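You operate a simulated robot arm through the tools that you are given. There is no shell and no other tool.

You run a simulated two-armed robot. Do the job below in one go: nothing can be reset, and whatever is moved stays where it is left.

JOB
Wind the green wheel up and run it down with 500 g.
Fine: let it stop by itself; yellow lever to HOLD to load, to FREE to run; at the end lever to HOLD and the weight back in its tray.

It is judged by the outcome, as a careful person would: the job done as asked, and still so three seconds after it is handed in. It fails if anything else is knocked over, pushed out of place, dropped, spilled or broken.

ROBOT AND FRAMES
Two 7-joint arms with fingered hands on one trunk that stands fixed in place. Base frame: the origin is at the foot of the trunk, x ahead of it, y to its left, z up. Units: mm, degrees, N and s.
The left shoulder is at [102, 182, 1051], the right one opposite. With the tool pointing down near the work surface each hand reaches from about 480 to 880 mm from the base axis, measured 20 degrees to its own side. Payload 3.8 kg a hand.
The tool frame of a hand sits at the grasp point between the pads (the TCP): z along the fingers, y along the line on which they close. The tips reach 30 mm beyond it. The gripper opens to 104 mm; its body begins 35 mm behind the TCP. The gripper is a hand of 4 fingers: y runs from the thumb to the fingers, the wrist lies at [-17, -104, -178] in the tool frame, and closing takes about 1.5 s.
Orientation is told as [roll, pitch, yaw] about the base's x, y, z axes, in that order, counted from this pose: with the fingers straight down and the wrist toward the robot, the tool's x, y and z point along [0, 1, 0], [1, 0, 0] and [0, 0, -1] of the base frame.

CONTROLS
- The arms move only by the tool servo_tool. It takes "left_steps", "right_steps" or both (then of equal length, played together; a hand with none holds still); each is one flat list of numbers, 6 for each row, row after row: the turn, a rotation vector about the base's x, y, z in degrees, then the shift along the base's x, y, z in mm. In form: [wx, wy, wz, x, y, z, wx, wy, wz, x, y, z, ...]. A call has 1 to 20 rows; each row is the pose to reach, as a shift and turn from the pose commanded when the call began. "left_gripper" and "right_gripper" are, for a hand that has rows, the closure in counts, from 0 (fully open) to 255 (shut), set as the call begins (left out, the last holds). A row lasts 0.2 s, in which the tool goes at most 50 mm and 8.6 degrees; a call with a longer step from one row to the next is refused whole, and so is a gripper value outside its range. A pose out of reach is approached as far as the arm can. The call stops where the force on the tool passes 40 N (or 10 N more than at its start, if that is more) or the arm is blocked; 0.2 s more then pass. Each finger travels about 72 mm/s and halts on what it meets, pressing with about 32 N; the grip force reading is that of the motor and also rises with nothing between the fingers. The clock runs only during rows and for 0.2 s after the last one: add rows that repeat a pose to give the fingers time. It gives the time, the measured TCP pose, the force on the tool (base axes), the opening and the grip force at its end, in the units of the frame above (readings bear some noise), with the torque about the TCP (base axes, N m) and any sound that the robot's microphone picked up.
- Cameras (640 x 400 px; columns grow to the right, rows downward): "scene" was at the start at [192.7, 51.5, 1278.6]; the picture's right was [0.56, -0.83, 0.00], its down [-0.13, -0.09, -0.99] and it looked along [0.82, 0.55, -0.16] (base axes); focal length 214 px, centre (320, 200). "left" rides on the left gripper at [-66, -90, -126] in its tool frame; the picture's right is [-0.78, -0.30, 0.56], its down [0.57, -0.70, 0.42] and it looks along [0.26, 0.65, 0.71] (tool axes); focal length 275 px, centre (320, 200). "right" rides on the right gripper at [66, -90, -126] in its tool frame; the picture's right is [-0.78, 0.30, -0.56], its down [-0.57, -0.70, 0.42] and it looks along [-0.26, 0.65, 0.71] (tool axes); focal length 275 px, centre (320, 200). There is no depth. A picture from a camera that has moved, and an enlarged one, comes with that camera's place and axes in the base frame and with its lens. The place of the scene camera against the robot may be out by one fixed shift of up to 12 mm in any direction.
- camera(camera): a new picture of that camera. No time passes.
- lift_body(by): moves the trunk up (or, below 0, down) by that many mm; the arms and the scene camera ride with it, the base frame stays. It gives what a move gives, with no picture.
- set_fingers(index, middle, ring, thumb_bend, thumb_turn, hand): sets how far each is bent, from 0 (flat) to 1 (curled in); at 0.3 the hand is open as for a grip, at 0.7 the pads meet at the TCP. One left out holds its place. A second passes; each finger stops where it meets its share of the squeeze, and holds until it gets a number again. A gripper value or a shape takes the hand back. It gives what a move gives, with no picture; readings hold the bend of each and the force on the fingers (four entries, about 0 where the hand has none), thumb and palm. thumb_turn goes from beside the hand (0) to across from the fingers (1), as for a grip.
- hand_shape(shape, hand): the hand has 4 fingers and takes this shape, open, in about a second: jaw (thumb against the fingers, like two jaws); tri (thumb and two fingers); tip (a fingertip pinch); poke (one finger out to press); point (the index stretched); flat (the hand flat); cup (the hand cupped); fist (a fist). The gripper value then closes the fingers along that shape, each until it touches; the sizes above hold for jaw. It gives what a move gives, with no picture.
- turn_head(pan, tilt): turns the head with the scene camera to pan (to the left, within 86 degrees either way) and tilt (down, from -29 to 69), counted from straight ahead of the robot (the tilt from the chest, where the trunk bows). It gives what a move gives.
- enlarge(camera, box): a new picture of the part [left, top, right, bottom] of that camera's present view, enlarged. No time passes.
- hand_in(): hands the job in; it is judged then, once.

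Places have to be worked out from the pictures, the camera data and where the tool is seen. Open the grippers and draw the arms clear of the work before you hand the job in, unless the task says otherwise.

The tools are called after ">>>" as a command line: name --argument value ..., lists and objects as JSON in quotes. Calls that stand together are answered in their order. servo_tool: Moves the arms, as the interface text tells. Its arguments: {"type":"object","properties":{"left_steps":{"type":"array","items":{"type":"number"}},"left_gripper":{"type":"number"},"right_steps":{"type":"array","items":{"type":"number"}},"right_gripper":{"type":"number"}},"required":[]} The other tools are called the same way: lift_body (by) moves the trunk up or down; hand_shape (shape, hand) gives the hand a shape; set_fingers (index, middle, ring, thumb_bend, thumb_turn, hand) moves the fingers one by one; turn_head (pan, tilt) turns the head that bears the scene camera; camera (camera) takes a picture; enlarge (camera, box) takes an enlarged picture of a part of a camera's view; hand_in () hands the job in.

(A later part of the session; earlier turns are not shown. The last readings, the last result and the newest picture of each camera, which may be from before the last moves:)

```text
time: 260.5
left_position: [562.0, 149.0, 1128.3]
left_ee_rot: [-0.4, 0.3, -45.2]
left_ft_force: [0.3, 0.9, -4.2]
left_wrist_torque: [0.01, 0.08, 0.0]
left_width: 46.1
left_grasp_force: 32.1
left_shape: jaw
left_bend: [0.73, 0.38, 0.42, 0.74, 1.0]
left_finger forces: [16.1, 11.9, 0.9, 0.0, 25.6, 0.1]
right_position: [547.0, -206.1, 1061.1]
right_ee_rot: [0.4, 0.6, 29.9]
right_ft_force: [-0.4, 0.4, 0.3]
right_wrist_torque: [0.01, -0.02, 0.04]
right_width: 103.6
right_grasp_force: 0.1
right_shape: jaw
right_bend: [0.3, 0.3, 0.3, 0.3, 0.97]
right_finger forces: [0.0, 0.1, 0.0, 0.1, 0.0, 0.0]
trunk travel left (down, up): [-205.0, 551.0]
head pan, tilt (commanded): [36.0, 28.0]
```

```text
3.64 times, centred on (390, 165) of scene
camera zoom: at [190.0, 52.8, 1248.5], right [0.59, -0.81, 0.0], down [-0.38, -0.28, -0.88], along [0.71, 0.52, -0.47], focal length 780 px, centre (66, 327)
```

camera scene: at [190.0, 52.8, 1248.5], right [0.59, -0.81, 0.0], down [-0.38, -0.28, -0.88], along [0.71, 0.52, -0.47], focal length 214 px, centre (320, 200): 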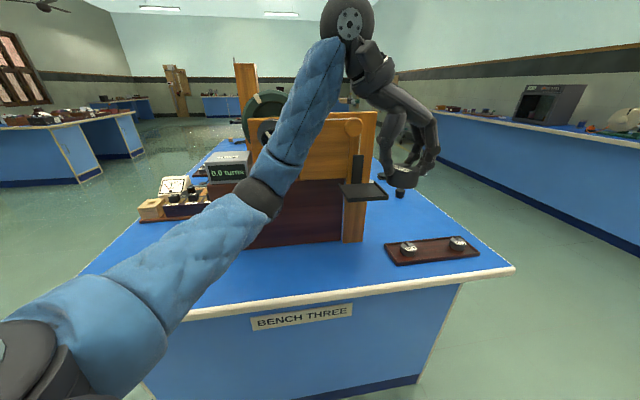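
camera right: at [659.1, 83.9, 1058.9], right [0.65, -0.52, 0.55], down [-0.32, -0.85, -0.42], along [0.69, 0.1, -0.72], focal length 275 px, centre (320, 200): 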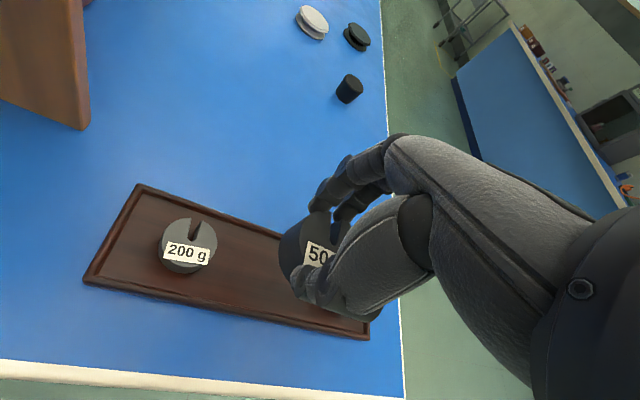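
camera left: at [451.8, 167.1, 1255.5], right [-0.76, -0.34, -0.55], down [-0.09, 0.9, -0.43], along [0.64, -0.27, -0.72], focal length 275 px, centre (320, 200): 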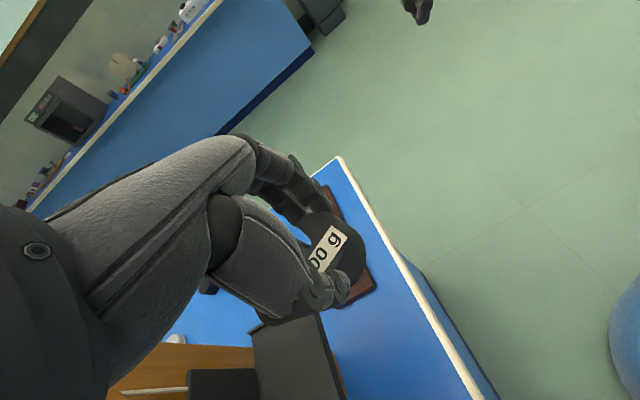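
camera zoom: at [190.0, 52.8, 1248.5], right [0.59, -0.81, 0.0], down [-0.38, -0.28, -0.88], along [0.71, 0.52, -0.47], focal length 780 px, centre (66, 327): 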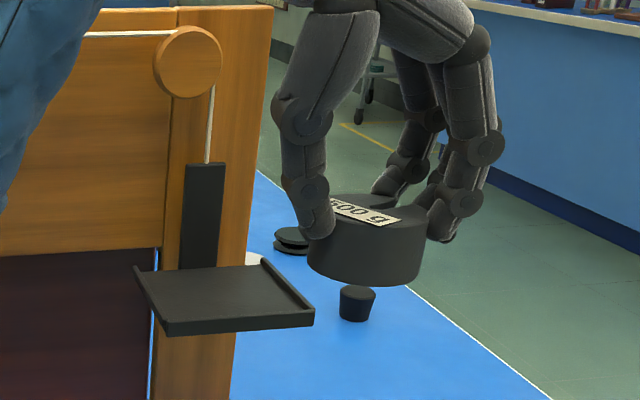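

The pan centre comes out at about [624.5, 240], edge height about 1022, and the weight sits near the hand's axis, a few mm towards the robot. I move over the pan at a safe height and check clearances to the strip and pulley.

>>> servo_tool --left_steps '[0, 0, 0, 10, 15, 0, 0, 0, 0, 20, 30, 0, 0, 0, 0, 30, 45, 0, 0, 0, 0, 40, 60, 0, 0, 0, 0, 50, 74, 0, 0, 0, 0, 58, 86, 0, 0, 0, 0, 58, 86, 0]'

>>> camera --camera "left"

>>> enlarge --camera "scene" --box '[290, 60, 450, 220]'

```text
time: 262.3
left_position: [607.3, 198.5, 1124.7]
left_ee_rot: [0.2, 2.2, -47.7]
left_ft_force: [0.0, -0.3, -4.0]
left_wrist_torque: [-0.01, 0.06, -0.01]
left_width: 45.6
left_grasp_force: 32.2
left_shape: jaw
left_bend: [0.73, 0.38, 0.42, 0.74, 1.0]
left_finger forces: [16.3, 12.0, 1.0, 0.1, 25.9, 0.1]
right_position: [538.6, -216.8, 1066.0]
right_ee_rot: [0.8, -0.4, 30.2]
right_ft_force: [0.6, -1.2, 0.9]
right_wrist_torque: [0.09, 0.01, -0.01]
right_width: 103.5
right_grasp_force: 0.0
right_shape: jaw
right_bend: [0.3, 0.3, 0.3, 0.3, 0.97]
right_finger forces: [0.1, 0.0, 0.0, 0.0, 0.1, 0.0]
trunk travel left (down, up): [-205.0, 551.0]
head pan, tilt (commanded): [36.0, 28.0]
stopped in row 7 (left hand): the arm was blocked; the commanded pose is now the measured one
```

```text
taken
camera left: at [500.6, 216.1, 1253.5], right [-0.79, -0.29, -0.55], down [-0.06, 0.92, -0.4], along [0.62, -0.28, -0.74], focal length 275 px, centre (320, 200)
```

left: 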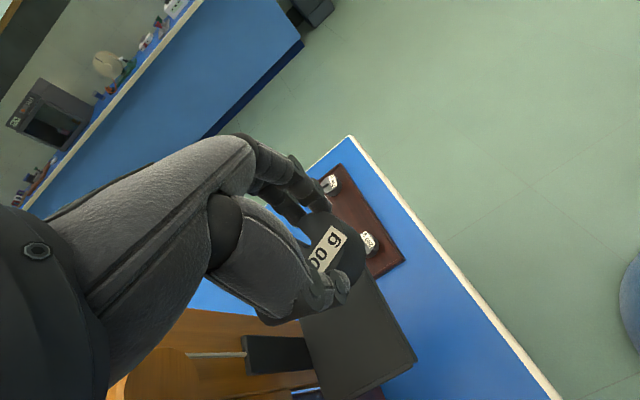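

```text
2.50 times, centred on (370, 140) of scene
camera zoom: at [178.5, 37.0, 1252.5], right [0.59, -0.81, -0.01], down [-0.37, -0.26, -0.89], along [0.72, 0.53, -0.46], focal length 536 px, centre (195, 350)
```

zoom: 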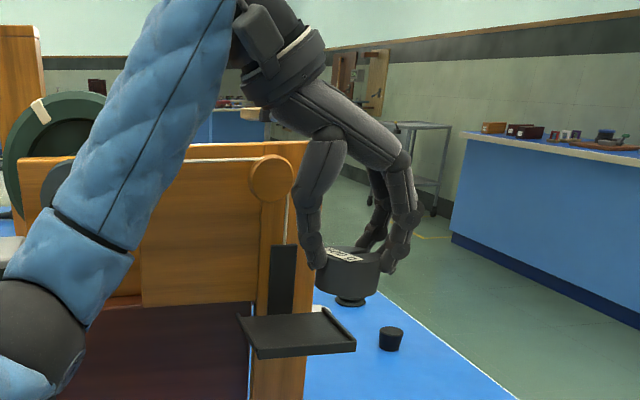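

The left arm was blocked: the forearm seems to press against the front of the apparatus near the knob, and the robot was pushed back slightly. I back out the same way at once.

>>> servo_tool --left_steps '[0, 0, 0, -10, -12, 1, 0, 0, 0, -22, -25, 2, 0, 0, 0, -34, -38, 3, 0, 0, 0, -45, -50, 4, 0, 0, 0, -45, -50, 4]'

>>> camera --camera "scene"

>>> enlarge --camera "scene" --box '[190, 80, 390, 270]'

```text
time: 263.5
left_position: [573.3, 173.7, 1121.2]
left_ee_rot: [-1.1, 1.6, -46.6]
left_ft_force: [0.6, -0.1, -5.4]
left_wrist_torque: [0.0, 0.05, 0.0]
left_width: 45.6
left_grasp_force: 31.8
left_shape: jaw
left_bend: [0.73, 0.38, 0.42, 0.74, 1.0]
left_finger forces: [16.1, 11.9, 1.2, 0.0, 25.7, 0.1]
right_position: [547.7, -204.6, 1060.6]
right_ee_rot: [0.3, 0.7, 30.1]
right_ft_force: [0.0, 1.1, -0.2]
right_wrist_torque: [0.01, 0.05, -0.04]
right_width: 103.7
right_grasp_force: 0.1
right_shape: jaw
right_bend: [0.3, 0.3, 0.3, 0.3, 0.97]
right_finger forces: [0.0, 0.0, 0.0, 0.0, 0.0, 0.0]
trunk travel left (down, up): [-205.0, 551.0]
head pan, tilt (commanded): [36.0, 28.0]
```

```text
taken
camera scene: at [190.5, 53.3, 1248.3], right [0.59, -0.81, 0.0], down [-0.38, -0.28, -0.88], along [0.71, 0.52, -0.47], focal length 214 px, centre (320, 200)
```

scene: 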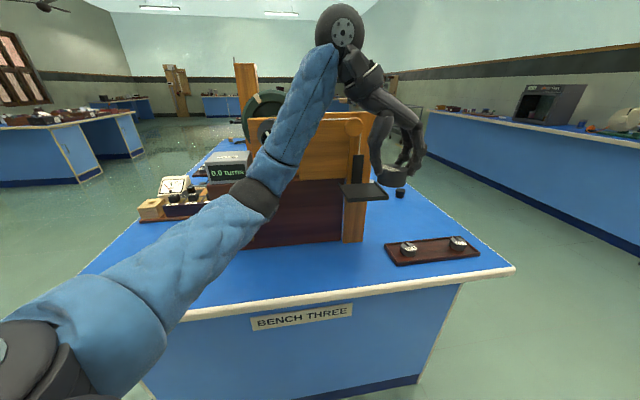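

```text
2.11 times, centred on (290, 175) of scene
camera zoom: at [190.5, 53.3, 1248.3], right [0.59, -0.81, 0.0], down [-0.38, -0.28, -0.88], along [0.71, 0.52, -0.47], focal length 452 px, centre (383, 253)
```

zoom: 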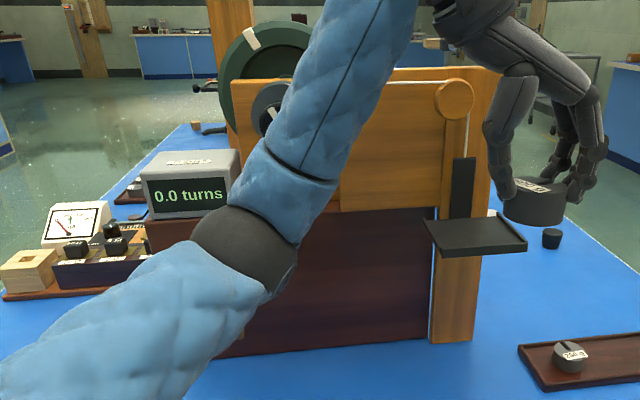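

All is back in place, and the wheel, pan and lever are unchanged. The elbow hangs low in front of the knob, so I raise the trunk by 250 mm; the arm will then reach the pan from above the apparatus.

>>> lift_body --by 250

>>> camera --camera "scene"

```text
time: 266.1
left_position: [574.8, 171.5, 1369.2]
left_ee_rot: [-1.0, 1.5, -46.6]
left_ft_force: [0.8, -0.3, -5.2]
left_wrist_torque: [0.01, 0.08, 0.01]
left_width: 45.8
left_grasp_force: 32.4
left_shape: jaw
left_bend: [0.73, 0.38, 0.42, 0.74, 1.0]
left_finger forces: [16.0, 11.8, 1.2, 0.0, 25.7, 0.0]
right_position: [547.8, -203.4, 1310.3]
right_ee_rot: [0.3, 0.7, 30.1]
right_ft_force: [0.2, -0.1, 0.7]
right_wrist_torque: [0.0, 0.02, 0.01]
right_width: 104.0
right_grasp_force: 0.0
right_shape: jaw
right_bend: [0.3, 0.3, 0.3, 0.3, 0.97]
right_finger forces: [0.0, 0.0, 0.0, 0.0, 0.0, 0.1]
trunk travel left (down, up): [-455.0, 301.0]
head pan, tilt (commanded): [36.0, 28.0]
```

```text
taken
camera scene: at [103.5, 52.9, 1502.6], right [0.59, -0.81, 0.0], down [-0.38, -0.28, -0.88], along [0.71, 0.52, -0.47], focal length 214 px, centre (320, 200)
```

scene: 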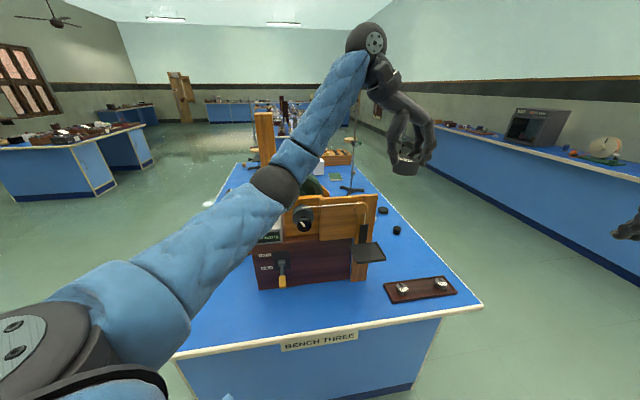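

The arm is now high and free. I lower the hand in front of the pan to z≈1130 and look at the arm's clearance.

>>> servo_tool --left_steps '[0, 0, 0, 0, 0, -30, 0, 0, 0, -2, -2, -60, 0, 0, 0, -4, -4, -90, 0, 0, 0, -6, -6, -120, 0, 0, 0, -8, -8, -150, 0, 0, 0, -8, -8, -180, 0, 0, 0, -8, -8, -210, 0, 0, 0, -8, -8, -238, 0, 0, 0, -8, -8, -238]'

>>> camera --camera "scene"

>>> camera --camera "left"

```text
time: 268.1
left_position: [566.4, 166.5, 1132.3]
left_ee_rot: [-0.9, 1.5, -46.6]
left_ft_force: [-0.3, 0.8, -5.2]
left_wrist_torque: [0.02, 0.05, 0.04]
left_width: 45.6
left_grasp_force: 32.3
left_shape: jaw
left_bend: [0.73, 0.38, 0.42, 0.75, 1.0]
left_finger forces: [15.9, 11.8, 1.3, 0.0, 25.6, 0.1]
right_position: [546.5, -204.1, 1310.5]
right_ee_rot: [0.4, 0.6, 30.1]
right_ft_force: [-0.3, -0.3, -0.4]
right_wrist_torque: [0.03, -0.04, 0.0]
right_width: 104.0
right_grasp_force: 0.1
right_shape: jaw
right_bend: [0.3, 0.3, 0.3, 0.3, 0.97]
right_finger forces: [0.1, 0.1, 0.1, 0.0, 0.0, 0.0]
trunk travel left (down, up): [-455.0, 301.0]
head pan, tilt (commanded): [36.0, 28.0]
```

```text
taken
camera scene: at [102.9, 52.7, 1502.7], right [0.59, -0.81, 0.0], down [-0.38, -0.28, -0.88], along [0.71, 0.52, -0.47], focal length 214 px, centre (320, 200)
```

scene: 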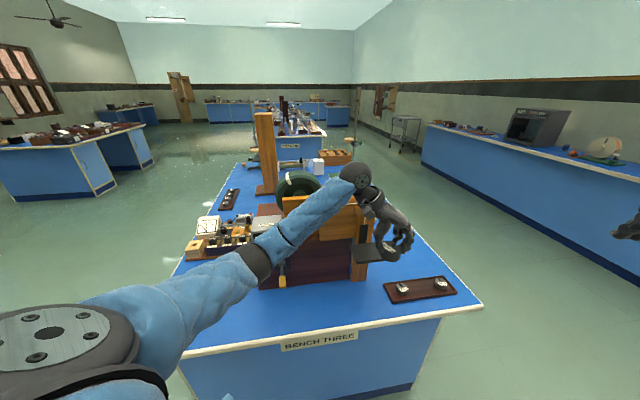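

```text
taken
camera left: at [458.8, 184.3, 1262.0], right [-0.78, -0.31, -0.54], down [-0.08, 0.91, -0.41], along [0.62, -0.28, -0.73], focal length 275 px, centre (320, 200)
```

left: 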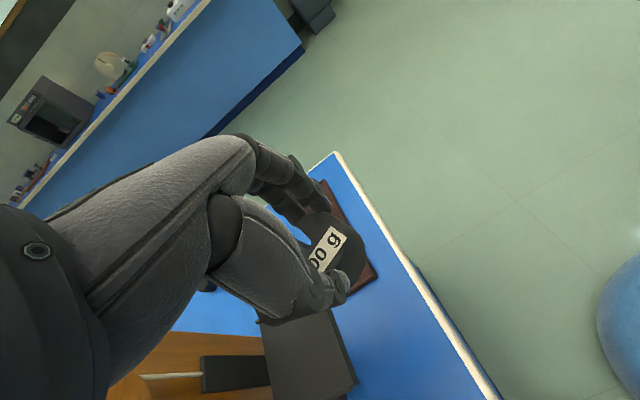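

The arm's line is higher now. I move over the pan in small steps.

>>> servo_tool --left_steps '[0, 0, 0.4, 9, 12, 0, 0, 0, 0.8, 18, 24, 0, 0, 0, 1.2, 27, 36, 0, 0, 0, 1.6, 36, 47, 0, 0, 0, 1.6, 45, 58, 0, 0, 0, 1.6, 54, 70, 0, 0, 0, 1.6, 54, 70, 0]'

>>> camera --camera "scene"

>>> enlarge --camera "scene" --box '[270, 150, 430, 290]'

>>> camera --camera "left"

```text
time: 269.7
left_position: [620.4, 235.7, 1130.7]
left_ee_rot: [-1.0, 1.5, -45.1]
left_ft_force: [0.1, 0.5, -5.1]
left_wrist_torque: [0.01, 0.02, -0.02]
left_width: 45.5
left_grasp_force: 32.1
left_shape: jaw
left_bend: [0.73, 0.38, 0.42, 0.75, 1.0]
left_finger forces: [16.0, 11.8, 1.4, 0.1, 25.7, 0.0]
right_position: [547.9, -204.9, 1311.2]
right_ee_rot: [0.2, 0.6, 30.1]
right_ft_force: [-1.2, -0.4, 0.3]
right_wrist_torque: [0.01, -0.02, -0.01]
right_width: 103.8
right_grasp_force: 0.0
right_shape: jaw
right_bend: [0.3, 0.3, 0.3, 0.3, 0.97]
right_finger forces: [0.1, 0.1, 0.1, 0.1, 0.0, 0.0]
trunk travel left (down, up): [-455.0, 301.0]
head pan, tilt (commanded): [36.0, 28.0]
```

```text
taken
camera scene: at [103.0, 52.8, 1502.7], right [0.59, -0.81, 0.0], down [-0.38, -0.28, -0.88], along [0.71, 0.52, -0.47], focal length 214 px, centre (320, 200)
```

scene: 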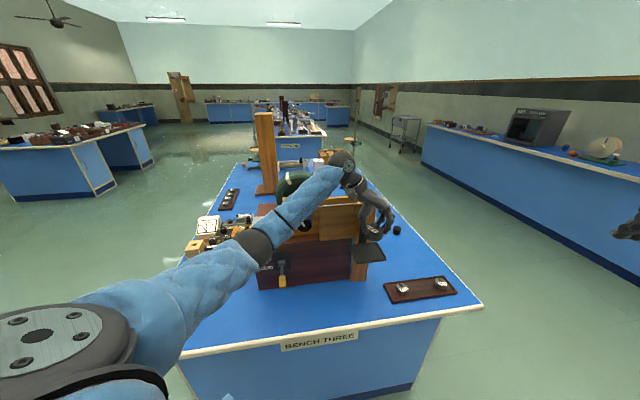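

```text
2.86 times, centred on (350, 220) of scene
camera zoom: at [103.0, 52.8, 1502.7], right [0.59, -0.81, 0.0], down [-0.38, -0.28, -0.88], along [0.71, 0.52, -0.47], focal length 613 px, centre (234, 143)
```

zoom: 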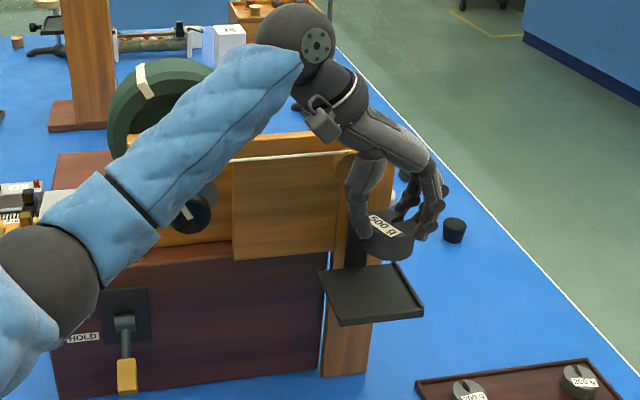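

```text
taken
camera left: at [512.7, 251.5, 1261.5], right [-0.78, -0.33, -0.54], down [-0.1, 0.9, -0.42], along [0.62, -0.27, -0.74], focal length 275 px, centre (320, 200)
```

left: 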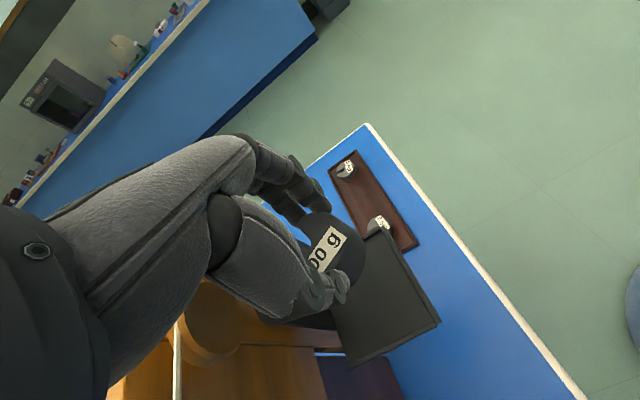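

The weight is over the pan with no contact. I shift 5 mm to centre it and lower to about 10-15 mm above the pan floor.

>>> servo_tool --left_steps '[0, 0, 0, -0.5, 2.5, -4, 0, 0, 0, -1, 5, -10, 0, 0, 0, -1, 5, -17, 0, 0, 0, -1, 5, -24, 0, 0, 0, -1, 5, -31, 0, 0, 0, -1, 5, -38, 0, 0, 0, -1, 5, -45, 0, 0, 0, -1, 5, -50, 0, 0, 0, -1, 5, -50]'

>>> enlarge --camera "scene" --box '[270, 150, 430, 290]'

>>> enlarge --camera "left" --box '[240, 160, 480, 380]'

```text
time: 271.7
left_position: [620.5, 239.2, 1082.4]
left_ee_rot: [-1.0, 1.5, -45.1]
left_ft_force: [0.1, -0.3, -4.9]
left_wrist_torque: [0.0, 0.04, 0.02]
left_width: 45.6
left_grasp_force: 32.2
left_shape: jaw
left_bend: [0.73, 0.38, 0.42, 0.75, 1.0]
left_finger forces: [15.8, 11.8, 1.4, 0.0, 25.7, 0.1]
right_position: [548.1, -204.4, 1311.2]
right_ee_rot: [0.3, 0.6, 30.2]
right_ft_force: [-0.3, 0.6, -0.2]
right_wrist_torque: [0.01, -0.02, 0.02]
right_width: 103.6
right_grasp_force: 0.1
right_shape: jaw
right_bend: [0.3, 0.3, 0.3, 0.3, 0.97]
right_finger forces: [0.0, 0.1, 0.0, 0.0, 0.1, 0.1]
trunk travel left (down, up): [-455.0, 301.0]
head pan, tilt (commanded): [36.0, 28.0]
```

```text
2.86 times, centred on (350, 220) of scene
camera zoom: at [103.2, 53.0, 1502.7], right [0.59, -0.81, 0.0], down [-0.38, -0.28, -0.88], along [0.71, 0.52, -0.47], focal length 613 px, centre (234, 143)
```

zoom: 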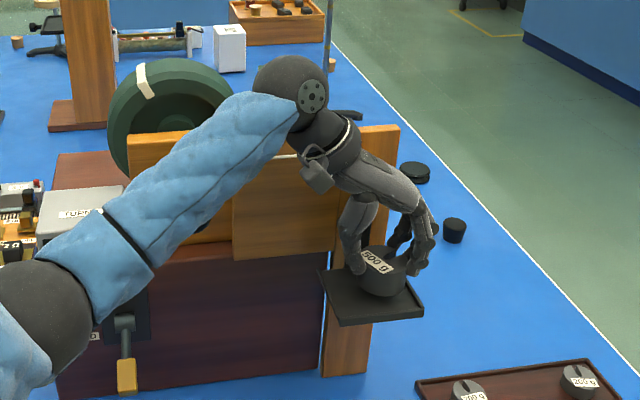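

```text
1.82 times, centred on (360, 270) of left
camera zoom: at [512.7, 254.2, 1212.5], right [-0.78, -0.33, -0.54], down [-0.1, 0.9, -0.42], along [0.62, -0.27, -0.74], focal length 500 px, centre (247, 73)
```

zoom: 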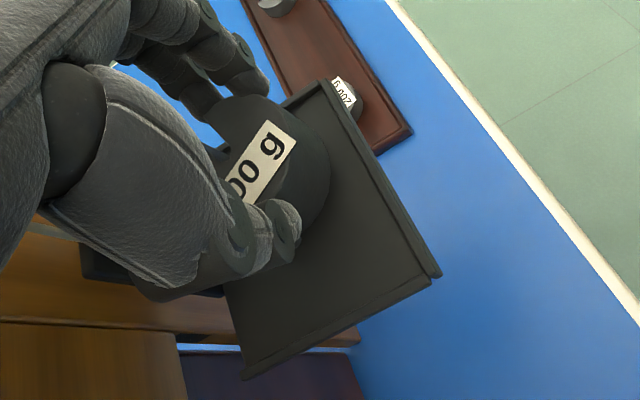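

The weight hovers just above the pan. Before setting it down I look at the gap more closely from the scene camera.

>>> enlarge --camera "scene" --box '[335, 225, 395, 275]'

>>> camera --camera "right"

```text
8.00 times, centred on (365, 250) of scene
camera zoom: at [103.2, 53.0, 1502.7], right [0.59, -0.81, 0.0], down [-0.38, -0.28, -0.88], along [0.71, 0.52, -0.47], focal length 1716 px, centre (-40, -200)
```

zoom: 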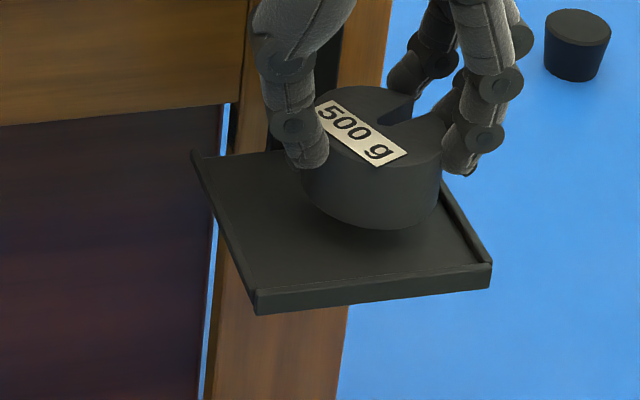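

```text
taken
camera right: at [438.3, -192.1, 1438.5], right [0.65, -0.52, 0.55], down [-0.32, -0.85, -0.42], along [0.68, 0.1, -0.72], focal length 275 px, centre (320, 200)
```

right: 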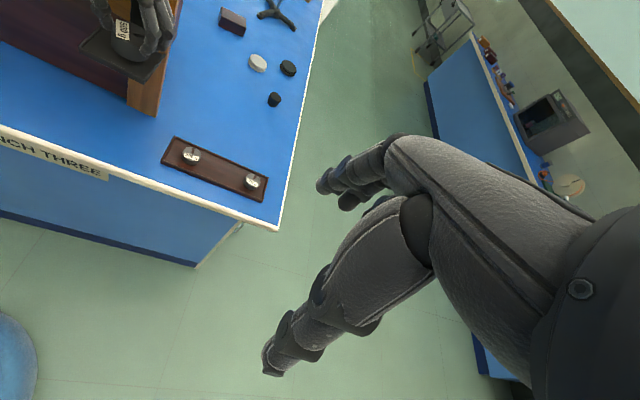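

The close view shows the weight about 8 mm above the pan and roughly 10 mm right of its centre. I shift it 6 mm left and lower slowly by 7 mm.

>>> servo_tool --left_steps '[0, 0, 0, -2, 2, 0, 0, 0, 0, -4.2, 4.3, -1, 0, 0, 0, -4.2, 4.3, -2.5, 0, 0, 0, -4.2, 4.3, -4, 0, 0, 0, -4.2, 4.3, -5, 0, 0, 0, -4.2, 4.3, -6, 0, 0, 0, -4.2, 4.3, -7, 0, 0, 0, -4.2, 4.3, -7]'

>>> enlarge --camera "scene" --box '[335, 225, 395, 275]'

```text
time: 273.5
left_position: [614.8, 244.1, 1076.5]
left_ee_rot: [-1.0, 1.6, -45.0]
left_ft_force: [-0.7, -0.4, -5.0]
left_wrist_torque: [0.02, 0.06, 0.01]
left_width: 45.9
left_grasp_force: 31.9
left_shape: jaw
left_bend: [0.73, 0.38, 0.42, 0.75, 1.0]
left_finger forces: [15.8, 11.7, 1.5, 0.0, 25.7, 0.0]
right_position: [546.6, -203.1, 1311.6]
right_ee_rot: [0.2, 0.6, 30.1]
right_ft_force: [-0.1, -0.3, 1.0]
right_wrist_torque: [-0.03, 0.0, -0.03]
right_width: 103.8
right_grasp_force: 0.2
right_shape: jaw
right_bend: [0.3, 0.3, 0.3, 0.3, 0.97]
right_finger forces: [0.0, 0.0, 0.0, 0.1, 0.0, 0.0]
trunk travel left (down, up): [-455.0, 301.0]
head pan, tilt (commanded): [36.0, 28.0]
```

```text
8.00 times, centred on (365, 250) of scene
camera zoom: at [103.2, 53.0, 1502.7], right [0.59, -0.81, 0.0], down [-0.38, -0.28, -0.88], along [0.71, 0.52, -0.47], focal length 1716 px, centre (-40, -200)
```

zoom: 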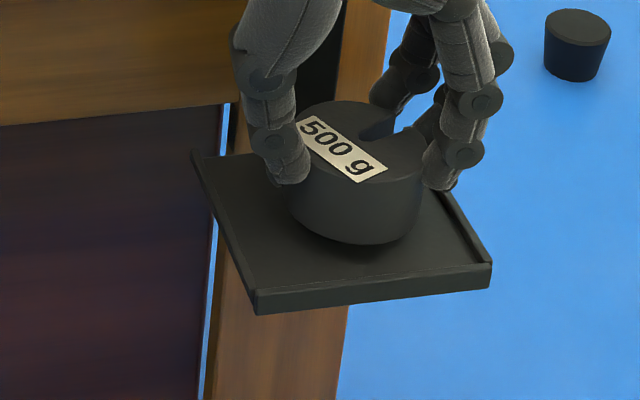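

It is centred now and still hanging freely. I continue down in small steps.

>>> servo_tool --left_steps '[0, 0, 0, 0, 0, -1.5, 0, 0, 0, 0, 0, -3, 0, 0, 0, 0, 0, -4.5, 0, 0, 0, 0, 0, -4.5]'

>>> enlarge --camera "scene" --box '[335, 225, 395, 275]'

```text
time: 274.5
left_position: [616.5, 242.9, 1070.5]
left_ee_rot: [-1.0, 1.5, -45.0]
left_ft_force: [-0.2, 0.1, -5.6]
left_wrist_torque: [0.01, 0.07, 0.01]
left_width: 45.6
left_grasp_force: 31.7
left_shape: jaw
left_bend: [0.73, 0.38, 0.42, 0.75, 1.0]
left_finger forces: [15.6, 11.7, 1.5, 0.0, 25.7, 0.1]
right_position: [547.8, -204.1, 1311.5]
right_ee_rot: [0.3, 0.6, 30.2]
right_ft_force: [-0.1, 1.0, 0.0]
right_wrist_torque: [0.02, 0.0, 0.02]
right_width: 104.0
right_grasp_force: 0.1
right_shape: jaw
right_bend: [0.3, 0.3, 0.3, 0.3, 0.97]
right_finger forces: [0.0, 0.0, 0.1, 0.0, 0.0, 0.0]
trunk travel left (down, up): [-455.0, 301.0]
head pan, tilt (commanded): [36.0, 28.0]
```

```text
8.00 times, centred on (365, 250) of scene
camera zoom: at [103.2, 53.0, 1502.7], right [0.59, -0.81, 0.0], down [-0.38, -0.28, -0.88], along [0.71, 0.52, -0.47], focal length 1716 px, centre (-40, -200)
```

zoom: 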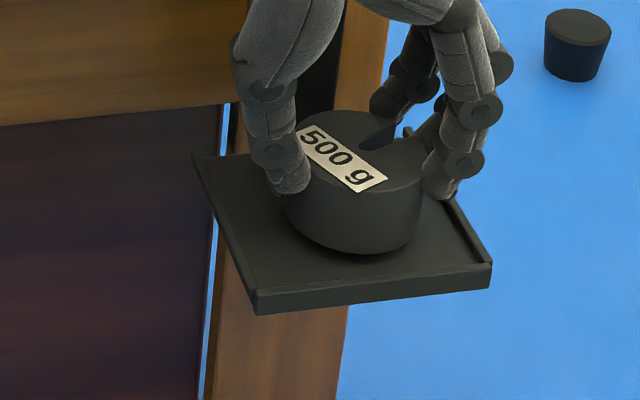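

Still no contact; I go on lowering a few mm.

>>> servo_tool --left_steps '[0, 0, 0, 0, 0, -1.5, 0, 0, 0, 0, 0, -3, 0, 0, 0, 0, 0, -4.5, 0, 0, 0, 0, 0, -4.5]'

>>> enlarge --camera "scene" --box '[335, 225, 395, 275]'

```text
time: 275.5
left_position: [614.9, 242.7, 1067.6]
left_ee_rot: [-0.9, 1.5, -45.1]
left_ft_force: [0.0, 0.5, -4.1]
left_wrist_torque: [0.05, 0.03, 0.01]
left_width: 45.8
left_grasp_force: 32.2
left_shape: jaw
left_bend: [0.73, 0.38, 0.42, 0.75, 1.0]
left_finger forces: [15.7, 11.7, 1.5, 0.0, 25.7, 0.0]
right_position: [547.4, -204.3, 1311.6]
right_ee_rot: [0.2, 0.6, 30.1]
right_ft_force: [-0.3, 0.4, 0.4]
right_wrist_torque: [-0.01, 0.05, 0.0]
right_width: 103.9
right_grasp_force: 0.1
right_shape: jaw
right_bend: [0.3, 0.3, 0.3, 0.3, 0.97]
right_finger forces: [0.1, 0.1, 0.0, 0.1, 0.1, 0.1]
trunk travel left (down, up): [-455.0, 301.0]
head pan, tilt (commanded): [36.0, 28.0]
```

```text
8.00 times, centred on (365, 250) of scene
camera zoom: at [103.2, 53.0, 1502.7], right [0.59, -0.81, 0.0], down [-0.38, -0.28, -0.88], along [0.71, 0.52, -0.47], focal length 1716 px, centre (-40, -200)
```

zoom: 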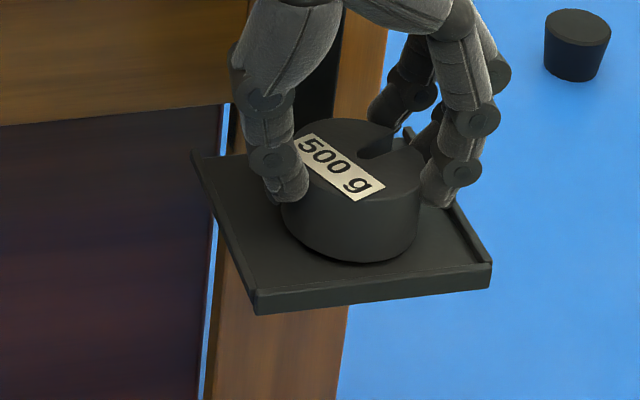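

The load on the hand is starting to drop (-4.1 N). I lower 2.5 mm more.

>>> servo_tool --left_steps '[0, 0, 0, 0, 0, -1, 0, 0, 0, 0, 0, -2, 0, 0, 0, 0, 0, -2.5, 0, 0, 0, 0, 0, -2.5]'

>>> enlarge --camera "scene" --box '[335, 225, 395, 275]'

```text
time: 276.5
left_position: [615.1, 243.4, 1064.7]
left_ee_rot: [-1.0, 1.4, -45.1]
left_ft_force: [0.0, -1.5, 0.1]
left_wrist_torque: [-0.07, -0.06, 0.02]
left_width: 45.6
left_grasp_force: 31.7
left_shape: jaw
left_bend: [0.73, 0.38, 0.42, 0.75, 1.0]
left_finger forces: [15.8, 11.5, 1.4, 0.0, 26.4, 0.1]
right_position: [547.1, -205.0, 1311.3]
right_ee_rot: [0.3, 0.6, 30.1]
right_ft_force: [-0.5, 0.0, 0.3]
right_wrist_torque: [-0.02, -0.02, 0.0]
right_width: 103.8
right_grasp_force: 0.0
right_shape: jaw
right_bend: [0.3, 0.3, 0.3, 0.3, 0.97]
right_finger forces: [0.0, 0.0, 0.0, 0.0, 0.1, 0.0]
trunk travel left (down, up): [-455.0, 301.0]
head pan, tilt (commanded): [36.0, 28.0]
```

```text
8.00 times, centred on (365, 250) of scene
camera zoom: at [102.5, 52.8, 1502.8], right [0.59, -0.81, 0.0], down [-0.38, -0.28, -0.88], along [0.71, 0.52, -0.47], focal length 1716 px, centre (-40, -200)
```

zoom: 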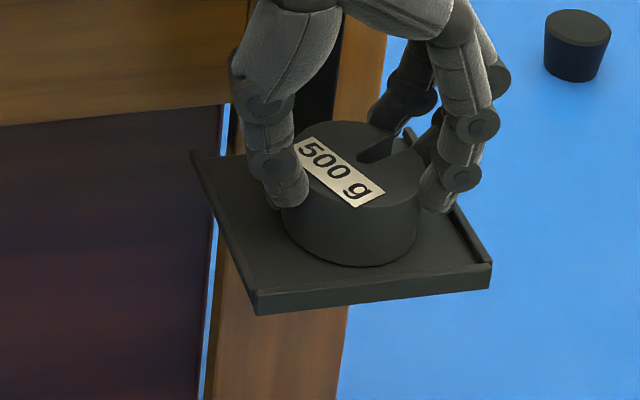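

The hand's load is zero, so the pan carries the weight. I open the fingers just a little, individually, so nothing sweeps against the pan rails.

>>> set_fingers --hand "left" --thumb_bend 0.5 --index 0.45 --middle 0.33 --ring 0.34

>>> enlarge --camera "scene" --box '[335, 225, 395, 275]'

>>> enlarge --camera "left" --box '[240, 160, 480, 380]'

```text
time: 277.5
left_position: [613.7, 242.9, 1064.0]
left_ee_rot: [-0.9, 1.4, -45.0]
left_ft_force: [0.2, -0.3, -0.8]
left_wrist_torque: [-0.02, 0.02, 0.01]
left_width: 59.9
left_grasp_force: 0.2
left_shape: fingers
left_bend: [0.45, 0.33, 0.34, 0.5, 1.0]
left_finger forces: [0.1, 0.1, 0.1, 0.1, 0.1, 0.1]
right_position: [547.6, -204.1, 1311.8]
right_ee_rot: [0.2, 0.5, 30.1]
right_ft_force: [-0.6, 0.2, 0.2]
right_wrist_torque: [0.04, -0.03, -0.02]
right_width: 103.9
right_grasp_force: 0.2
right_shape: jaw
right_bend: [0.3, 0.3, 0.3, 0.3, 0.97]
right_finger forces: [0.1, 0.0, 0.0, 0.0, 0.1, 0.1]
trunk travel left (down, up): [-455.0, 301.0]
head pan, tilt (commanded): [36.0, 28.0]
```

```text
8.00 times, centred on (365, 250) of scene
camera zoom: at [102.6, 52.9, 1502.8], right [0.59, -0.81, 0.0], down [-0.38, -0.28, -0.88], along [0.71, 0.52, -0.47], focal length 1716 px, centre (-40, -200)
```

zoom: 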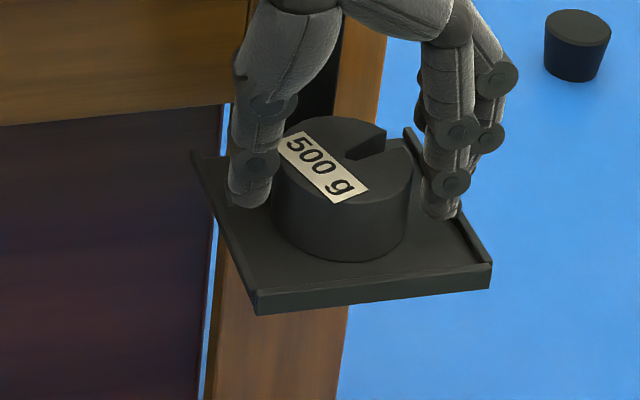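

```text
1.82 times, centred on (360, 270) of left
camera zoom: at [507.3, 258.6, 1194.1], right [-0.77, -0.33, -0.54], down [-0.1, 0.9, -0.42], along [0.62, -0.27, -0.73], focal length 500 px, centre (247, 73)
```

zoom: 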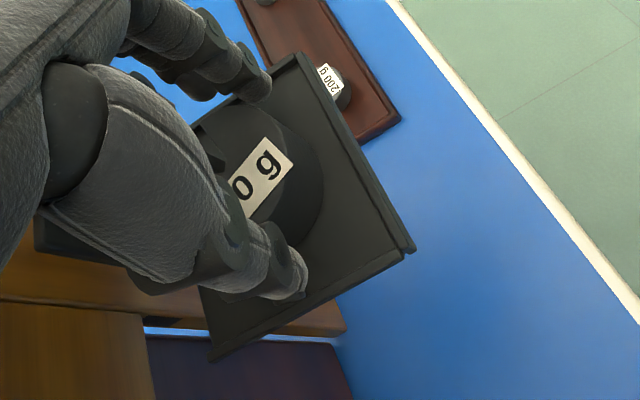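

The weight stands free and centred on the pan. I raise the left hand straight up, then draw it back away from the apparatus.

>>> servo_tool --left_steps '[0, 0, 0, 0, 0, 8, 0, 0, 0, 0, 0, 18, 0, 0, 0, 0, 0, 30, 0, 0, 0, 0, 0, 45, 0, 0, 0, 0, 0, 60, 0, 0, 0, -2, -2, 75, 0, 0, 0, -15, -15, 85, 0, 0, 0, -30, -30, 90, 0, 0, 0, -48, -48, 95, 0, 0, 0, -66, -66, 100, 0, 0, 0, -84, -80, 105, 0, 0, 0, -84, -80, 105]'

>>> camera --camera "scene"

>>> enlarge --camera "scene" --box '[230, 150, 410, 300]'

```text
time: 280.1
left_position: [529.4, 164.6, 1169.3]
left_ee_rot: [-1.0, 1.5, -45.1]
left_ft_force: [-0.8, -0.4, -0.3]
left_wrist_torque: [-0.01, 0.02, -0.02]
left_width: 59.9
left_grasp_force: 0.1
left_shape: fingers
left_bend: [0.45, 0.33, 0.34, 0.5, 1.0]
left_finger forces: [0.0, 0.1, 0.1, 0.0, 0.0, 0.1]
right_position: [547.8, -204.0, 1311.1]
right_ee_rot: [0.3, 0.6, 30.1]
right_ft_force: [0.1, 0.6, -1.4]
right_wrist_torque: [-0.01, 0.03, -0.03]
right_width: 103.8
right_grasp_force: 0.1
right_shape: jaw
right_bend: [0.3, 0.3, 0.3, 0.3, 0.97]
right_finger forces: [0.0, 0.1, 0.0, 0.1, 0.1, 0.0]
trunk travel left (down, up): [-455.0, 301.0]
head pan, tilt (commanded): [36.0, 28.0]
```

```text
taken
camera scene: at [102.9, 53.0, 1502.7], right [0.59, -0.81, 0.0], down [-0.38, -0.28, -0.88], along [0.71, 0.52, -0.47], focal length 214 px, centre (320, 200)
```

scene: 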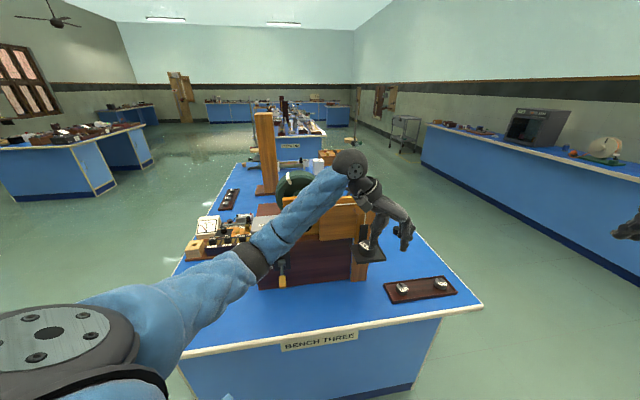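

```text
2.67 times, centred on (320, 225) of scene
camera zoom: at [102.9, 53.0, 1502.7], right [0.59, -0.81, 0.0], down [-0.38, -0.28, -0.88], along [0.71, 0.52, -0.47], focal length 572 px, centre (320, 133)
```

zoom: 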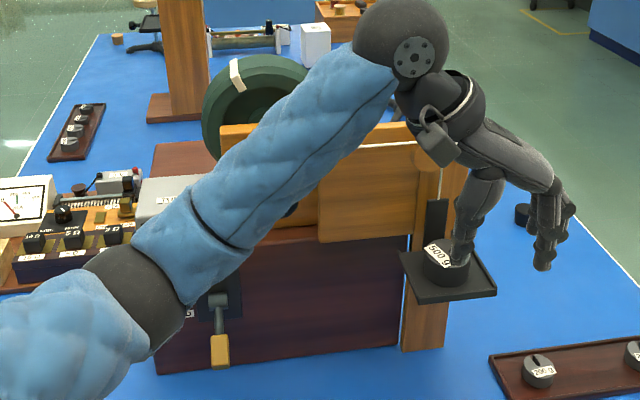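

The weight stays on the pan and HOLD keeps it up. I bring the left hand, jaw open, round to the front of the lever in steps to work it from the front.

>>> hand_shape --shape "jaw" --hand "left"

>>> servo_tool --left_steps '[0, 0, 0, -20, 10, 0, 0, 0, 0, -42, 24, 0, 0, 0, 0, -64, 40, -5, 0, 0, 0, -84, 60, -10, 0, 0, 0, -100, 82, -20, 0, 0, 0, -116, 106, -35, 0, 0, 0, -130, 132, -52, 0, 0, 0, -142, 158, -70, 0, 0, 0, -150, 182, -92, 0, 0, 0, -154, 202, -116, 0, 0, 0, -154, 218, -142, 0, 0, 0, -152, 230, -168, 0, 0, 0, -152, 230, -168]'

>>> camera --camera "scene"

>>> camera --camera "left"

```text
time: 281.0
left_position: [531.1, 164.4, 1169.3]
left_ee_rot: [-0.9, 1.5, -45.1]
left_ft_force: [-0.8, -0.4, -0.1]
left_wrist_torque: [0.01, 0.02, -0.02]
left_width: 103.8
left_grasp_force: 0.1
left_shape: jaw
left_bend: [0.3, 0.3, 0.3, 0.3, 0.97]
left_finger forces: [0.0, 0.0, 0.0, 0.0, 0.0, 0.0]
right_position: [547.4, -204.4, 1311.9]
right_ee_rot: [0.3, 0.5, 30.1]
right_ft_force: [0.0, 0.8, 0.3]
right_wrist_torque: [-0.02, -0.01, -0.05]
right_width: 103.8
right_grasp_force: 0.1
right_shape: jaw
right_bend: [0.3, 0.3, 0.3, 0.3, 0.97]
right_finger forces: [0.1, 0.0, 0.0, 0.2, 0.0, 0.0]
trunk travel left (down, up): [-455.0, 301.0]
head pan, tilt (commanded): [36.0, 28.0]
```

```text
time: 283.8
left_position: [375.3, 392.3, 999.9]
left_ee_rot: [-0.9, 1.4, -45.1]
left_ft_force: [0.1, 0.2, 0.0]
left_wrist_torque: [0.0, 0.01, -0.01]
left_width: 103.8
left_grasp_force: 0.1
left_shape: jaw
left_bend: [0.3, 0.3, 0.3, 0.3, 0.97]
left_finger forces: [0.0, 0.0, 0.0, 0.0, 0.0, 0.0]
right_position: [547.9, -204.2, 1311.5]
right_ee_rot: [0.4, 0.6, 30.1]
right_ft_force: [0.0, 0.2, 0.0]
right_wrist_torque: [0.03, -0.02, -0.02]
right_width: 103.7
right_grasp_force: 0.1
right_shape: jaw
right_bend: [0.3, 0.3, 0.3, 0.3, 0.97]
right_finger forces: [0.0, 0.0, 0.0, 0.1, 0.0, 0.0]
trunk travel left (down, up): [-455.0, 301.0]
head pan, tilt (commanded): [36.0, 28.0]
```

```text
taken
camera scene: at [102.5, 52.6, 1502.8], right [0.59, -0.81, 0.0], down [-0.38, -0.28, -0.88], along [0.71, 0.52, -0.47], focal length 214 px, centre (320, 200)
```

scene: 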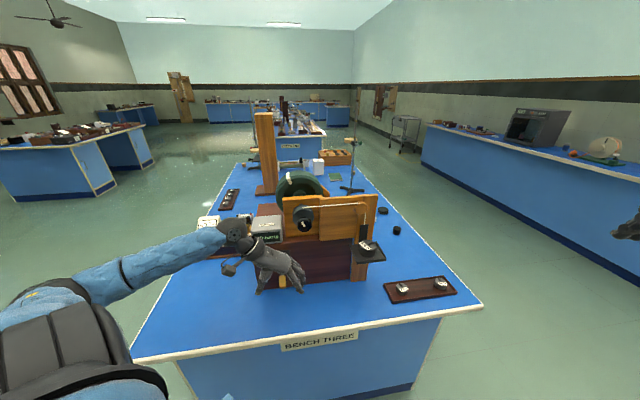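

```text
taken
camera left: at [268.9, 407.9, 1129.0], right [-0.77, -0.33, -0.54], down [-0.1, 0.9, -0.41], along [0.62, -0.27, -0.73], focal length 275 px, centre (320, 200)
```

left: 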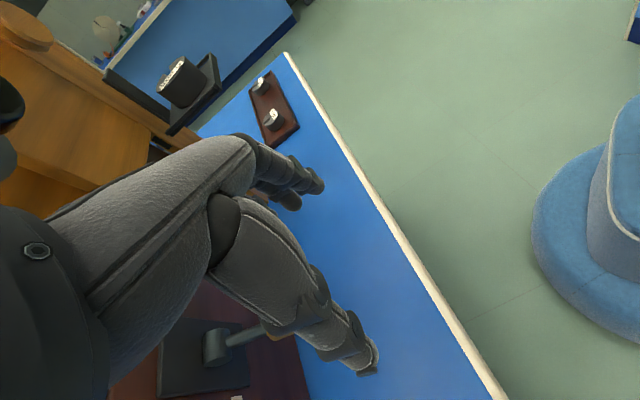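

The hand is in front of the lever, with the weight visible on the pan in the background. I lower to lever height and move in so the open jaws straddle the yellow block.

>>> servo_tool --left_steps '[0, 0, 0, -1, 1, -15, 0, 0, 0, -2, 2, -30, 0, 0, 0, -3, 3, -45, 0, 0, 0, -4, 4, -60, 0, 0, 0, -4, 4, -75, 0, 0, 0, 8, 16, -75, 0, 0, 0, 20, 28, -75, 0, 0, 0, 33, 40, -75, 0, 0, 0, 46, 53, -75, 0, 0, 0, 59, 65, -75, 0, 0, 0, 59, 65, -75]'

>>> enlarge --camera "scene" --box '[210, 190, 400, 320]'

>>> camera --camera "left"

```text
time: 286.2
left_position: [437.9, 457.2, 926.9]
left_ee_rot: [-0.9, 1.4, -45.1]
left_ft_force: [0.0, 1.0, -0.7]
left_wrist_torque: [-0.01, -0.03, -0.02]
left_width: 103.9
left_grasp_force: 0.0
left_shape: jaw
left_bend: [0.3, 0.3, 0.3, 0.3, 0.97]
left_finger forces: [0.0, 0.0, 0.0, 0.1, 0.0, 0.0]
right_position: [548.0, -203.4, 1311.3]
right_ee_rot: [0.3, 0.5, 30.1]
right_ft_force: [-0.4, 0.3, 1.2]
right_wrist_torque: [-0.02, 0.03, -0.03]
right_width: 103.7
right_grasp_force: 0.2
right_shape: jaw
right_bend: [0.3, 0.3, 0.3, 0.3, 0.97]
right_finger forces: [0.0, 0.0, 0.0, 0.0, 0.1, 0.0]
trunk travel left (down, up): [-455.0, 301.0]
head pan, tilt (commanded): [36.0, 28.0]
```

```text
3.08 times, centred on (305, 255) of scene
camera zoom: at [102.2, 52.8, 1502.8], right [0.59, -0.81, 0.0], down [-0.38, -0.28, -0.88], along [0.71, 0.52, -0.47], focal length 660 px, centre (366, 31)
```

zoom: 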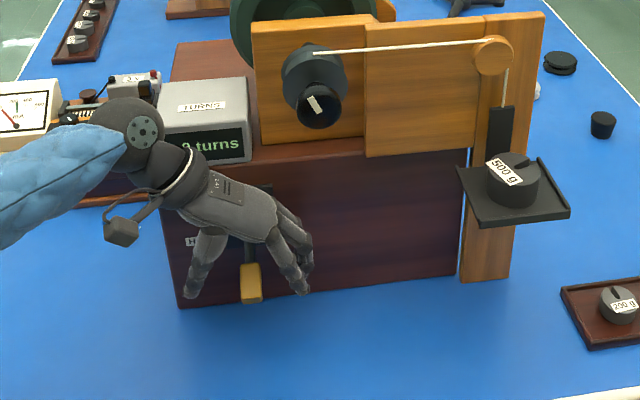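

```text
taken
camera left: at [330.6, 473.1, 1056.9], right [-0.78, -0.33, -0.54], down [-0.1, 0.9, -0.42], along [0.62, -0.27, -0.73], focal length 275 px, centre (320, 200)
```

left: 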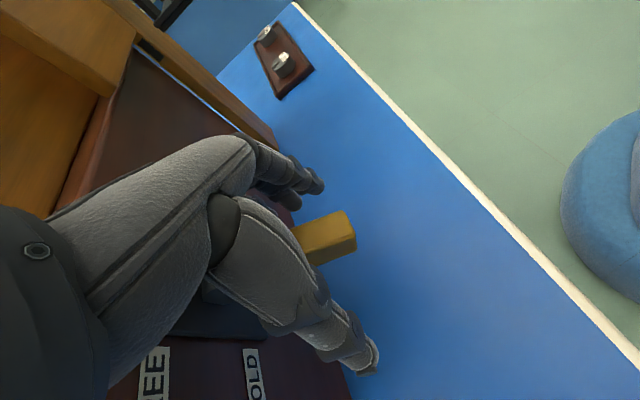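

The jaws straddle the yellow block, and the loaded pan hangs held. I close the left hand on the block.

>>> servo_tool --left_steps '[0, 0, 0, 0, 0, 0, 0, 0, 0, 0, 0, 0, 0, 0, 0, 0, 0, 0, 0, 0, 0, 0, 0, 0, 0, 0, 0, 0, 0, 0, 0, 0, 0, 0, 0, 0, 0, 0, 0, 0, 0, 0, 0, 0, 0, 0, 0, 0]' --left_gripper 255

>>> enlarge --camera "scene" --box '[210, 190, 400, 320]'

>>> camera --camera "left"

```text
time: 288.0
left_position: [435.5, 458.4, 927.1]
left_ee_rot: [-1.0, 1.6, -45.1]
left_ft_force: [-6.5, 3.6, -4.0]
left_wrist_torque: [0.02, 0.13, 0.05]
left_width: 13.3
left_grasp_force: 32.0
left_shape: jaw
left_bend: [0.74, 0.72, 0.66, 0.74, 1.0]
left_finger forces: [14.0, 6.2, 0.0, 0.0, 26.1, 0.0]
right_position: [546.8, -203.2, 1311.6]
right_ee_rot: [0.3, 0.6, 30.1]
right_ft_force: [-0.1, 0.4, -0.2]
right_wrist_torque: [-0.01, -0.02, -0.01]
right_width: 103.6
right_grasp_force: 0.0
right_shape: jaw
right_bend: [0.3, 0.3, 0.3, 0.3, 0.97]
right_finger forces: [0.0, 0.0, 0.0, 0.1, 0.0, 0.0]
trunk travel left (down, up): [-455.0, 301.0]
head pan, tilt (commanded): [36.0, 28.0]
```

```text
3.08 times, centred on (305, 255) of scene
camera zoom: at [102.1, 53.6, 1502.7], right [0.59, -0.81, 0.0], down [-0.38, -0.28, -0.88], along [0.71, 0.52, -0.47], focal length 660 px, centre (366, 31)
```

zoom: 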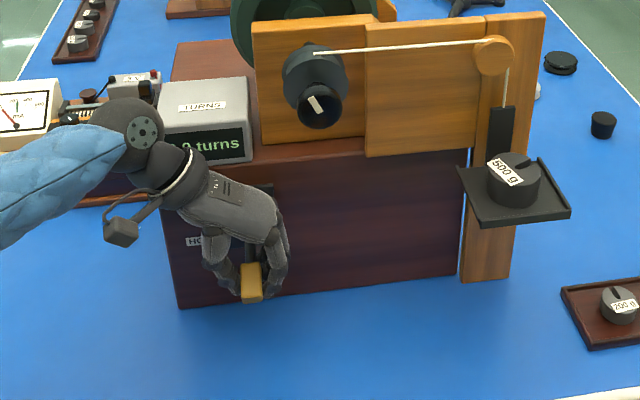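

```text
taken
camera left: at [330.1, 473.7, 1056.4], right [-0.78, -0.33, -0.54], down [-0.1, 0.9, -0.42], along [0.62, -0.27, -0.74], focal length 275 px, centre (320, 200)
```

left: 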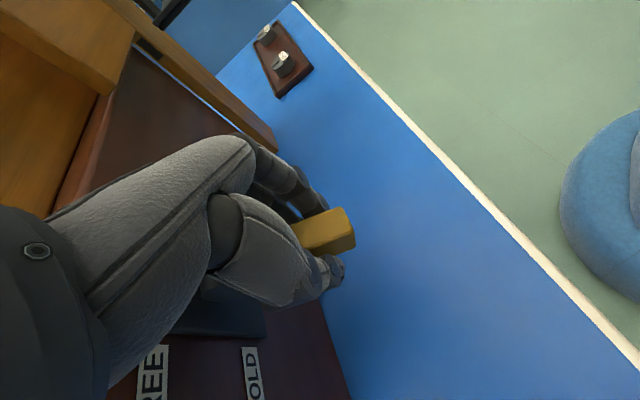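

The block is gripped. I raise it along the lever's arc to FREE, which starts the run.

>>> servo_tool --left_steps '[0, 0, 0, -1.7, -1.7, 5.2, 0, 0, 0, -3.1, -3, 10.7, 0, 0, 0, -4.3, -4.2, 17.4, 0, 0, 0, -5, -4.8, 24.2, 0, 0, 0, -5.2, -5, 30, 0, 0, 0, -5, -4.8, 35.7, 0, 0, 0, -4.5, -4.3, 41.4, 0, 0, 0, -3.5, -3.4, 47, 0, 0, 0, -2.3, -2.2, 52.5, 0, 0, 0, -1.1, -1, 57, 0, 0, 0, -1.1, -1, 57]'

>>> enlarge --camera "scene" --box '[210, 190, 400, 320]'

>>> camera --camera "left"

```text
time: 289.9
left_position: [430.2, 454.9, 963.8]
left_ee_rot: [-1.8, 2.6, -45.3]
left_ft_force: [3.1, 5.3, -19.3]
left_wrist_torque: [0.01, 0.04, 0.01]
left_width: 11.1
left_grasp_force: 31.5
left_shape: jaw
left_bend: [0.75, 0.72, 0.71, 0.78, 1.0]
left_finger forces: [2.2, 5.9, 1.7, 0.0, 23.3, 0.0]
right_position: [548.7, -203.5, 1311.6]
right_ee_rot: [0.3, 0.7, 30.1]
right_ft_force: [0.2, -0.8, -1.1]
right_wrist_torque: [0.02, 0.0, 0.01]
right_width: 103.8
right_grasp_force: 0.1
right_shape: jaw
right_bend: [0.3, 0.3, 0.3, 0.3, 0.97]
right_finger forces: [0.0, 0.0, 0.1, 0.0, 0.0, 0.1]
trunk travel left (down, up): [-455.0, 301.0]
head pan, tilt (commanded): [36.0, 28.0]
stopped in row 9 (left hand): the force on the tool passed its limit at 43 N (the readings are from after the stop); the commanded pose is now the measured one
```

```text
3.08 times, centred on (305, 255) of scene
camera zoom: at [104.1, 54.1, 1502.6], right [0.59, -0.81, 0.0], down [-0.38, -0.28, -0.88], along [0.71, 0.52, -0.47], focal length 660 px, centre (366, 31)
```

zoom: 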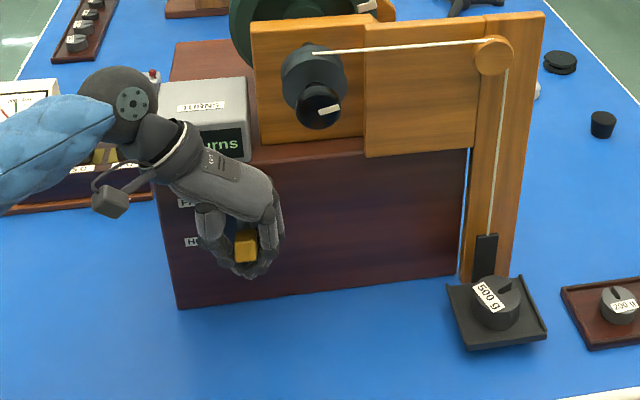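

```text
taken
camera left: at [326.7, 470.3, 1095.4], right [-0.79, -0.33, -0.52], down [-0.11, 0.91, -0.41], along [0.6, -0.27, -0.75], focal length 275 px, centre (320, 200)
```

left: 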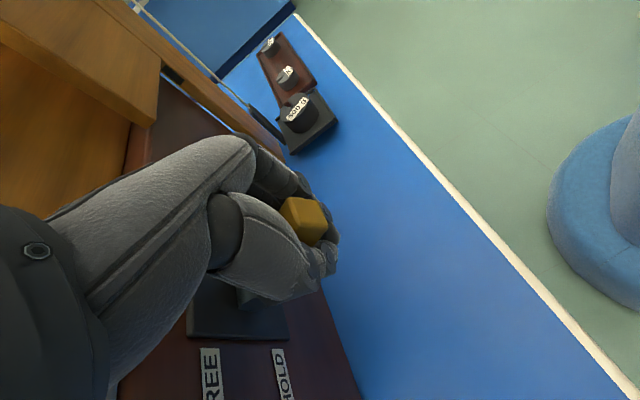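

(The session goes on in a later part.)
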